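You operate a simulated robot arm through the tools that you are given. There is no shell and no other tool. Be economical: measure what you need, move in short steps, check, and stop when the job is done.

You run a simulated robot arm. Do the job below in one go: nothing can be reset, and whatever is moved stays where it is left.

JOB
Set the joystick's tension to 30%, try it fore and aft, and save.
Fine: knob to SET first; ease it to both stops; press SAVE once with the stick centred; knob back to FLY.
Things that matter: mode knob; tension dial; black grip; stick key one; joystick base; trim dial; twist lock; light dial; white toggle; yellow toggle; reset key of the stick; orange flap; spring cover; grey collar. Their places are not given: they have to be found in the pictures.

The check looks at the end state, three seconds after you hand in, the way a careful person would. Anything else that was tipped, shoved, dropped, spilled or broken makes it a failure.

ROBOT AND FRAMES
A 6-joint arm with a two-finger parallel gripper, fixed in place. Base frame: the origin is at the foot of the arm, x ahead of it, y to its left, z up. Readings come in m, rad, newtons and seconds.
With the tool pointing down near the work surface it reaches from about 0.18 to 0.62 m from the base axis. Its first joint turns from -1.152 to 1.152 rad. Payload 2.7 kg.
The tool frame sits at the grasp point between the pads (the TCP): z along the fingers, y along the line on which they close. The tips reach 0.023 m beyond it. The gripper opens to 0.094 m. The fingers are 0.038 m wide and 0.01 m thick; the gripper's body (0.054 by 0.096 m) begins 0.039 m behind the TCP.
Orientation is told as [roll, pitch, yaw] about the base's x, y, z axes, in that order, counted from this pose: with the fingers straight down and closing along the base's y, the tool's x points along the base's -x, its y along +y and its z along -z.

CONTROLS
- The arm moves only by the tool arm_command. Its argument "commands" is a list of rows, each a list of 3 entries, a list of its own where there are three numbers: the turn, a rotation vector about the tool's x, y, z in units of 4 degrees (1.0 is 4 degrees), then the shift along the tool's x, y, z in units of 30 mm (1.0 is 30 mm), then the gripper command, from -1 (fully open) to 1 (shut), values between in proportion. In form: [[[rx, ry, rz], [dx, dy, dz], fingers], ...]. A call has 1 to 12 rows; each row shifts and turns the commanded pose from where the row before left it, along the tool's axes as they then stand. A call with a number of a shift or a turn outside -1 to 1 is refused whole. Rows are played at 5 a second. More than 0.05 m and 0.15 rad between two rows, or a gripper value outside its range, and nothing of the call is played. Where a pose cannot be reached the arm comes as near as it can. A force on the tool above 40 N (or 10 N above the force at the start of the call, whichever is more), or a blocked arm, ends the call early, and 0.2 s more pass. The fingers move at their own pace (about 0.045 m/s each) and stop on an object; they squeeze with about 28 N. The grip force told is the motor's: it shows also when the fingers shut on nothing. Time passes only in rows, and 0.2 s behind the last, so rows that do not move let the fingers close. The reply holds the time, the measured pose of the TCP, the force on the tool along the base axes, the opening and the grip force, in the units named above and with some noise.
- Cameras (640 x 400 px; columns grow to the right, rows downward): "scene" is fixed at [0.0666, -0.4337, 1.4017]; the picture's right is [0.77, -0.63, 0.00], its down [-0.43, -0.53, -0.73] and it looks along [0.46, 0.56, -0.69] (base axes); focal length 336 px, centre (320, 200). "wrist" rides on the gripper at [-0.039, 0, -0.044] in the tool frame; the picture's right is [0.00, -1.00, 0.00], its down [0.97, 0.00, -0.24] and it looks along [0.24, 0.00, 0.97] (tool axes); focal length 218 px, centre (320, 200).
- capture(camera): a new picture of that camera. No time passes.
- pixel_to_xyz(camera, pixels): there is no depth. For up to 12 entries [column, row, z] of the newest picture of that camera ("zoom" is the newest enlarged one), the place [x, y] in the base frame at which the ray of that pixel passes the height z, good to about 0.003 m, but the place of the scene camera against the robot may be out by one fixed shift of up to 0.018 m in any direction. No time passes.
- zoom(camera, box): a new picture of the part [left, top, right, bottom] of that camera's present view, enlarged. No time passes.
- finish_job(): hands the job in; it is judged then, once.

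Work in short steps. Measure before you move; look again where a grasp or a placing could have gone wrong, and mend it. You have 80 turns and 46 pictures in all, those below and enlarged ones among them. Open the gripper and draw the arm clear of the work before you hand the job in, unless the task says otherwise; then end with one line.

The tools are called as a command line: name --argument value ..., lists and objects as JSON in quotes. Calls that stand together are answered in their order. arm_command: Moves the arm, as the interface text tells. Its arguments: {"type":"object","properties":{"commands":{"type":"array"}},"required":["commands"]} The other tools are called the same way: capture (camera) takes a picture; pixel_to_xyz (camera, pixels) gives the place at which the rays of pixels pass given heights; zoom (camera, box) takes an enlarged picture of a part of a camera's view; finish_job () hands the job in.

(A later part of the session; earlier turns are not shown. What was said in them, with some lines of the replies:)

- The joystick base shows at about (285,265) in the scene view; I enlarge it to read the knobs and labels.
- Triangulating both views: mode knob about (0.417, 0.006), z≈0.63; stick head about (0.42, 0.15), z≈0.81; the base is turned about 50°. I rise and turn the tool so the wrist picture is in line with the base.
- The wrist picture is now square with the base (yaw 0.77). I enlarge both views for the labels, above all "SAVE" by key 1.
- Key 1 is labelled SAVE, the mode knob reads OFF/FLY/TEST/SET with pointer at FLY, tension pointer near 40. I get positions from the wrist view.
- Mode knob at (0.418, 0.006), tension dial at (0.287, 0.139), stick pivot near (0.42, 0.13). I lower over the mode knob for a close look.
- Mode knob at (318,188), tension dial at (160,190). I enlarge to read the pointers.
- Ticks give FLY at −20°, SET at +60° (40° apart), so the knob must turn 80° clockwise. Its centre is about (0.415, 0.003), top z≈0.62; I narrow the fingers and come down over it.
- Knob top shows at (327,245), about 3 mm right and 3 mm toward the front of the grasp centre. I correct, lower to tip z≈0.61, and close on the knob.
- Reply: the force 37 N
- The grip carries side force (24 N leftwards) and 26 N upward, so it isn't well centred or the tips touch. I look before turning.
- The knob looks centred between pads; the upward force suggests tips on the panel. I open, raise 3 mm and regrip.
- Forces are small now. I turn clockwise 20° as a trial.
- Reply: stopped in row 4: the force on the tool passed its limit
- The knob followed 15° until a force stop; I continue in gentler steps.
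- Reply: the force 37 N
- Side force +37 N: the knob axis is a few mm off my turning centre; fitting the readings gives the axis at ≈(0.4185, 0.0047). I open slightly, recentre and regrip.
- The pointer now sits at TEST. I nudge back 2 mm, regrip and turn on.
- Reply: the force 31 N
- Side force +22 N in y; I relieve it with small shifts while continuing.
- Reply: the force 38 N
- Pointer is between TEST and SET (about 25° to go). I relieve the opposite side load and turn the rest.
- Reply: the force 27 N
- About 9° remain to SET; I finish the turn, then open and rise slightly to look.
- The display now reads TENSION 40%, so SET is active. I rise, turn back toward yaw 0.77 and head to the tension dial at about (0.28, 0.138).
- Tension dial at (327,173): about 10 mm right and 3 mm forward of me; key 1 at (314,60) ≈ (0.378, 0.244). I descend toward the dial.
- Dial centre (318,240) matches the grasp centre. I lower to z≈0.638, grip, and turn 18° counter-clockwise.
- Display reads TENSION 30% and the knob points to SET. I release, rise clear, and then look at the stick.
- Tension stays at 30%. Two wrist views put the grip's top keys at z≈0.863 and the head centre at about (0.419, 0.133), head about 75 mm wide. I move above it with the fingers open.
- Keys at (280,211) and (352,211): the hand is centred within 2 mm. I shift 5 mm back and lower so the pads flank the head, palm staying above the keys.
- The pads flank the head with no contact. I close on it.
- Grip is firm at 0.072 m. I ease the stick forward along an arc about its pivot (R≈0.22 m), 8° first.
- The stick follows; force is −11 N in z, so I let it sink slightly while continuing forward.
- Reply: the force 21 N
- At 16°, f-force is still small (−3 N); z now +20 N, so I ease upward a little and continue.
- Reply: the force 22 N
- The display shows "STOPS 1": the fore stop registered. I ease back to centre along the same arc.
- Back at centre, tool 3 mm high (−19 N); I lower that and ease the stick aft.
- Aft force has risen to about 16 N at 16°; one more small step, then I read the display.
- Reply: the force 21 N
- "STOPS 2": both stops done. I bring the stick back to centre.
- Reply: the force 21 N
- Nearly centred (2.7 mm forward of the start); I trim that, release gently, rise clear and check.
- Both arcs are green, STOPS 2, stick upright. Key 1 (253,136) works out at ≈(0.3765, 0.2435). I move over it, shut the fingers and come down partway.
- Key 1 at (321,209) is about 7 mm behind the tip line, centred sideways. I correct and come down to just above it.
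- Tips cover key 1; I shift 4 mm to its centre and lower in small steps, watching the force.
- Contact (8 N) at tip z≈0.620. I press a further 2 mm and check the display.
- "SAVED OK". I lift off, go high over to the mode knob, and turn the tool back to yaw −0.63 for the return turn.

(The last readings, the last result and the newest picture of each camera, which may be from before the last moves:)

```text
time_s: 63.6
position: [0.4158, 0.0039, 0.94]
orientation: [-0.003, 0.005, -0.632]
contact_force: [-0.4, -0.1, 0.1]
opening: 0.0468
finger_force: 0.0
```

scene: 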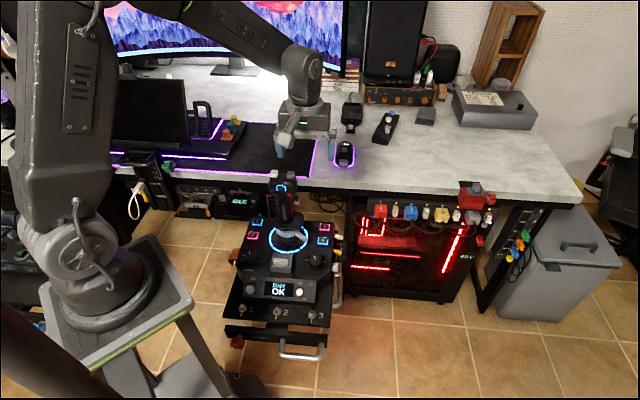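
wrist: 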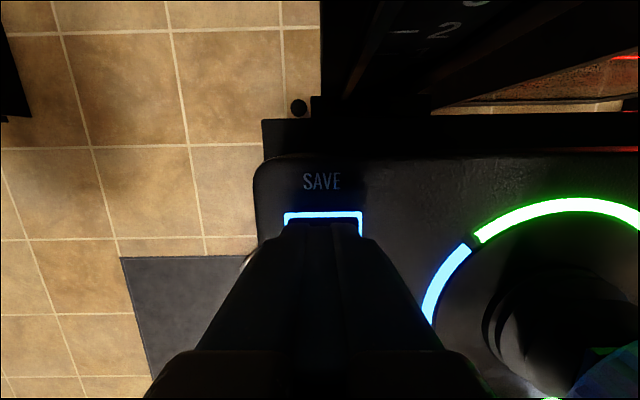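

Over the knob at (0.416, 0.004), yaw −0.63. I descend to z≈0.668 and look.

arm_command --commands '[[[0, 0, 0], [0, 0, 1], 0], [[0, 0, 0], [0, 0, 1], 0], [[0, 0, 0], [0, 0, 1], 0], [[0, 0, 0], [0, 0, 1], 0], [[0, 0, 0], [0, 0, 1], 0], [[0, 0, 0], [0, 0, 1], 0], [[0, 0, 0], [0, 0, 1], 0], [[0, 0, 0], [0, 0, 1], 0], [[0, 0, 0], [0, 0, 1], 0], [[0, 0, 0], [0, 0, 0], 0]]'

capture --camera "wrist"

```text
time_s: 65.8
position: [0.4156, 0.0041, 0.6684]
orientation: [-0.002, 0.003, -0.631]
contact_force: [-0.7, -0.6, -0.3]
opening: 0.0471
finger_force: 0.0
```

```text
8 pictures are left
```

wrist: 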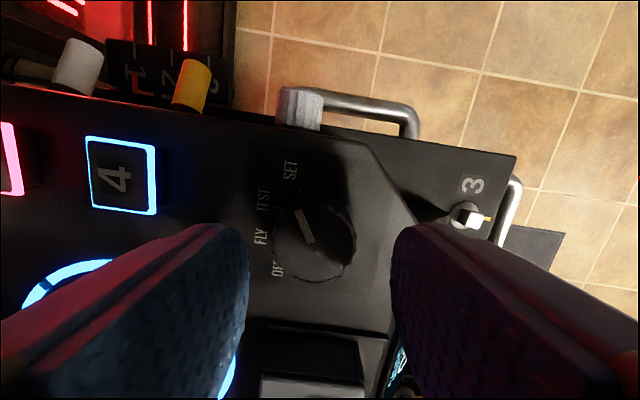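

Knob centre (315,243): 2 mm left and 2 mm back. I correct, lower, grip and begin the counter-clockwise turn.

arm_command --commands '[[[0, 0, 0], [0.04, 0.05, 0.6], 0], [[0, 0, 0], [0, 0, 0.41], 0.1], [[0, 0, 0], [0, 0, 0], 0.1], [[0, 0, 0], [0, 0, 0], 1], [[0, 0, 0], [0, 0, 0], 1], [[0, 0, 0], [0, 0, 0], 1]]'

arm_command --commands '[[[0, 0, -0.5], [0, 0, 0], 1], [[0, 0, -0.5], [0, 0, 0], 1], [[0, 0, -0.5], [0, 0, 0], 1], [[0, 0, -0.5], [0, 0, 0], 1], [[0, 0, -0.5], [0, 0, 0], 1], [[0, 0, -0.5], [0, 0, 0], 1], [[0, 0, -0.5], [0, 0, 0], 1], [[0, 0, -0.5], [0, 0, 0], 1]]'

```text
time_s: 67.2
position: [0.4146, 0.0044, 0.639]
orientation: [-0.001, 0.004, -0.629]
contact_force: [2.2, 7.2, -6.4]
opening: 0.0332
finger_force: 44.8
```

```text
time_s: 69.0
position: [0.4147, 0.004, 0.6374]
orientation: [-0.003, 0.006, -0.353]
contact_force: [1.2, -12.7, 3.8]
opening: 0.0331
finger_force: 44.9
```

Forces stay low; I go on turning.

arm_command --commands '[[[0, 0, -0.5], [0, 0, 0], 1], [[0, 0, -0.5], [0, 0, 0], 1], [[0, 0, -0.5], [0, 0, 0], 1], [[0, 0, -0.5], [0, 0, 0], 1], [[0, 0, -0.5], [0, 0, 0], 1], [[0, 0, -0.5], [0, 0, 0], 1], [[0, 0, -0.5], [0, 0, 0], 1], [[0, 0, -0.5], [0, 0, 0], 1]]'

```text
time_s: 70.8
position: [0.4131, 0.0048, 0.6393]
orientation: [0.001, 0.008, -0.074]
contact_force: [-6.7, -29.8, 24.1]
opening: 0.0329
finger_force: 44.7
```

Side load −30 N in y; I relieve it by 1.5 mm and continue.

arm_command --commands '[[[0, 0, 0], [0, -0.05, -0.04], 1], [[0, 0, -0.5], [0, 0, 0], 1], [[0, 0, -0.5], [0, 0, 0], 1], [[0, 0, -0.5], [0, 0, 0], 1], [[0, 0, -0.5], [0, 0, 0], 1], [[0, 0, -0.5], [0, 0, 0], 1], [[0, 0, -0.5], [0, 0, 0], 1], [[0, 0, -0.5], [0, 0, 0], 1], [[0, 0, -0.5], [0, 0, 0], 1]]'

```text
time_s: 72.8
position: [0.4146, 0.0042, 0.6396]
orientation: [0.002, 0.008, 0.205]
contact_force: [4.3, -27.7, -33.6]
opening: 0.033
finger_force: 45.1
```

Again −28 N sideways and −34 N in z; I relieve both and continue.

arm_command --commands '[[[0, 0, 0], [0, -0.05, 0.05], 1], [[0, 0, -0.5], [0, 0, 0], 1], [[0, 0, -0.5], [0, 0, 0], 1], [[0, 0, -0.5], [0, 0, 0], 1], [[0, 0, -0.5], [0, 0, 0], 1], [[0, 0, -0.5], [0, 0, 0], 1], [[0, 0, -0.5], [0, 0, 0], 1], [[0, 0, -0.5], [0, 0, 0], 1], [[0, 0, -0.5], [0, 0, 0], 1]]'

```text
time_s: 74.8
position: [0.4145, 0.0022, 0.639]
orientation: [0.004, 0.006, 0.488]
contact_force: [-18.2, -11.6, 26.0]
opening: 0.0326
finger_force: 45.0
```

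16° remain; I finish and read the result before releasing.

arm_command --commands '[[[0, 0, -0.5], [0.03, 0, -0.04], 1], [[0, 0, -0.5], [0, 0, 0], 1], [[0, 0, -0.5], [0, 0, 0], 1], [[0, 0, -0.5], [0, 0, 0], 1], [[0, 0, -0.5], [0, 0, 0], 1], [[0, 0, -0.5], [0, 0, 0], 1], [[0, 0, -0.5], [0, 0, 0], 1], [[0, 0, -0.5], [0, 0, 0], 1], [[0, 0, 0], [0, 0, 0], 1]]'

zoom --camera "scene" --box '[206, 160, 366, 310]'

```text
time_s: 76.7
position: [0.4139, 0.0017, 0.6382]
orientation: [0.003, 0.002, 0.765]
contact_force: [5.3, -1.2, -7.7]
opening: 0.0326
finger_force: 44.9
stopped in row 9: the force on the tool passed its limit (the readings are from after the stop); the commanded pose is now the measured one
```

```text
2.67 times, centred on (286, 235) of scene
```

zoom: 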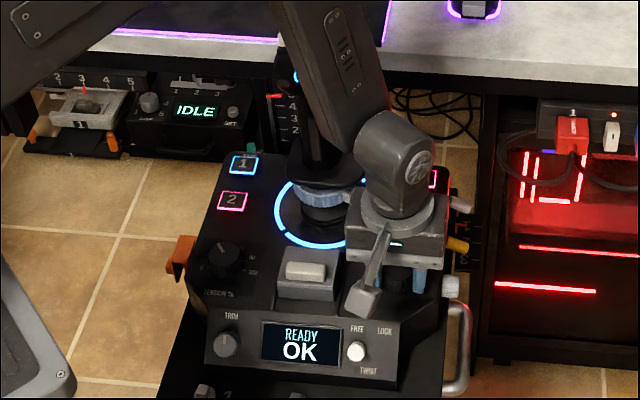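

Display shows READY OK, as at the start in FLY. I release and rise clear, then check.

arm_command --commands '[[[0, 0, 0], [0, 0, 0], 0], [[0, 0, 0], [0, 0, 0], 0], [[0, 0, 0], [0, 0, -0.5], 0], [[0, 0, 0], [0, 0, -1], 0], [[0, 0, 0], [0, 0, -1], 0], [[0, 0, 0], [0, 0, -1], 0], [[0, 0, 0], [0, 0, -1], -1], [[0, 0, 0], [0, 0, -1], -1], [[0, 0, 0], [0, 0, -1], -1], [[0, 0, 0], [0, 0, -1], -1], [[0, 0, 0], [0, 0, -1], -1], [[0, 0, 0], [0, 0, -1], -1]]'

zoom --camera "scene" --box '[206, 160, 366, 310]'

zoom --camera "scene" --box '[230, 245, 334, 310]'

```text
time_s: 79.2
position: [0.4152, 0.0026, 0.9237]
orientation: [0.004, 0.004, 0.763]
contact_force: [0.0, -0.2, 0.4]
opening: 0.0938
finger_force: 0.2
```

```text
2.67 times, centred on (286, 235) of scene
```

zoom: 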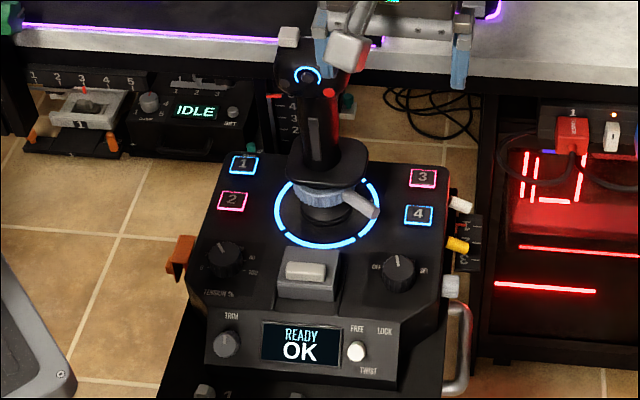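

```text
6.15 times, centred on (282, 278) of scene
```

zoom: 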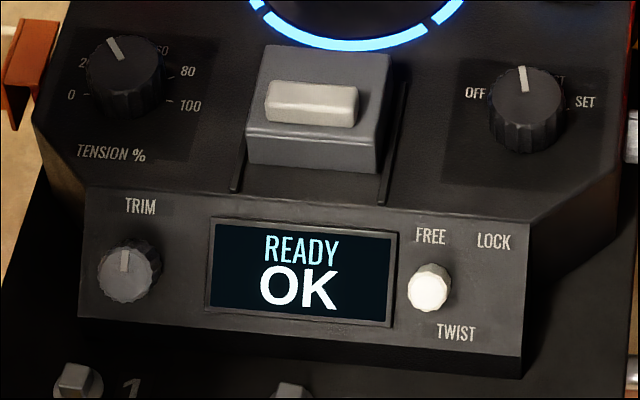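

The mode pointer looks a few degrees right of its first place; I measure it with the wrist camera.

zoom --camera "wrist" --box '[272, 142, 368, 202]'

```text
6.67 times, centred on (320, 172) of wrist
```

zoom: 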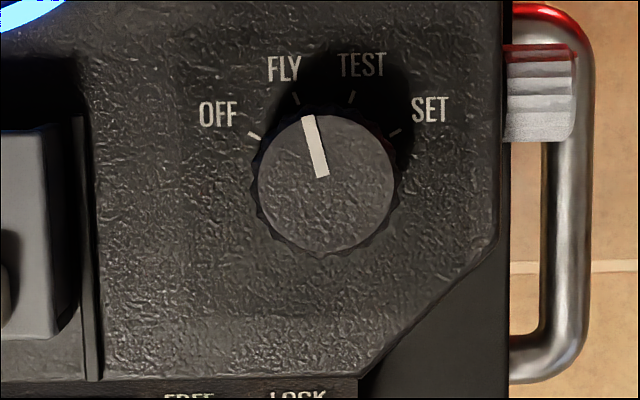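

The pointer is at about −15°, 5° short of the FLY tick (−20°). I go back down to nudge it square.

arm_command --commands '[[[0, 0, 0], [0, 0, 1], 0], [[0, 0, 0], [0, 0, 1], 0], [[0, 0, 0], [0, 0, 1], 0], [[0, 0, 0], [0, 0, 1], 0], [[0, 0, 0], [0, 0, 1], 0], [[0, 0, 0], [0, 0, 1], 0], [[0, 0, 0], [0, 0, 1], 0], [[0, 0, 0], [0, 0, 1], 0], [[0, 0, 0], [0, 0, 1], 0], [[0, 0, 0], [0, 0, 0.48], 0.1], [[0, 0, 0], [0, 0, 0], 0.1]]'

arm_command --commands '[[[0, 0, 0], [0, 0, 0], 1], [[0, 0, 0], [0, 0, 0], 1], [[0, 0, 0], [0, 0, 0], 1], [[0, 0, -0.5], [0, 0, 0], 1], [[0, 0, -0.5], [0, 0, 0], 1], [[0, 0, -0.45], [0, 0, 0], 1], [[0, 0, 0], [0, 0, 0], 1]]'

```text
time_s: 81.7
position: [0.4142, 0.0016, 0.6395]
orientation: [0.002, 0.003, 0.762]
contact_force: [-0.1, 0.1, 0.0]
opening: 0.0423
finger_force: 0.1
```

```text
time_s: 83.2
position: [0.4151, 0.0005, 0.6391]
orientation: [0.004, 0.003, 0.863]
contact_force: [10.6, -19.8, -19.2]
opening: 0.0328
finger_force: 45.4
```

Turned 5.8° without trouble. I release, rise and check the pointer.

arm_command --commands '[[[0, 0, 0], [0, 0, 0], 0], [[0, 0, 0], [0, 0, 0], 0], [[0, 0, 0], [0, 0, -0.5], 0], [[0, 0, 0], [0, 0, -1], 0], [[0, 0, 0], [0, 0, -1], 0], [[0, 0, 1], [0, 0, -1], 0], [[0, 0, 0.45], [0, 0, -1], -1], [[0, 0, 0], [0, 0, -1], -1], [[0, 0, 0], [0, 0, -1], -1], [[0, 0, 0], [0, 0, -1], -1], [[0, 0, 0], [0, 0, -1], -1], [[0, 0, 0], [0, 0, -1], -1]]'

zoom --camera "wrist" --box '[272, 142, 368, 202]'

```text
time_s: 85.8
position: [0.4158, 0.0012, 0.9222]
orientation: [0.004, 0.003, 0.762]
contact_force: [0.1, -0.2, 0.3]
opening: 0.0939
finger_force: 0.0
```

```text
6.67 times, centred on (320, 172) of wrist
```

zoom: 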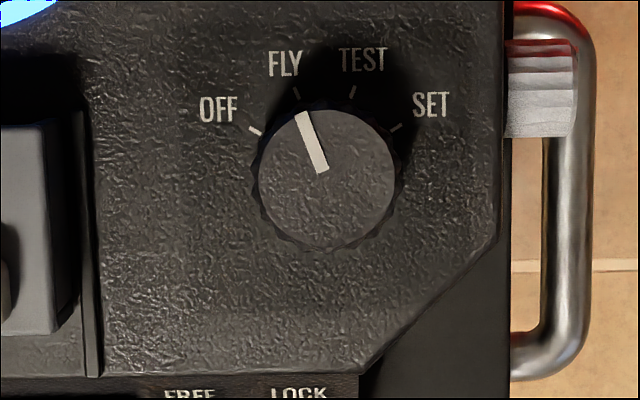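

The pointer now lines up with FLY. I draw the arm up clear and take a last look at the whole scene.

arm_command --commands '[[[0, 0, 0], [0, 0, -1], -1], [[0, 0, 0], [0, 0, -1], -1], [[0, 0, 0], [0, -0.5, -0.5], -1], [[0, 0, 0], [0, 0, 0], -1]]'

zoom --camera "scene" --box '[206, 160, 366, 310]'

```text
time_s: 86.8
position: [0.4248, -0.0089, 1.0001]
orientation: [0.005, 0.003, 0.762]
contact_force: [-0.4, -1.4, -0.4]
opening: 0.094
finger_force: 0.1
```

```text
2.67 times, centred on (286, 235) of scene
```

zoom: 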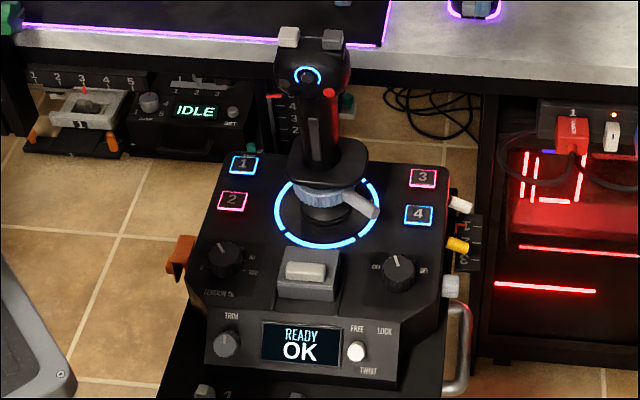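

All is in order: READY OK, dial at 30%, stick upright, nothing else moved. I hand in.

finish_job

```text
The job is handed in.
```

The joystick's tension is set to 30% and saved: I turned the knob to SET, eased the stick to both stops (the display counted 2), pressed SAVE once with it centred ("SAVED OK"), and turned the knob back to FLY.
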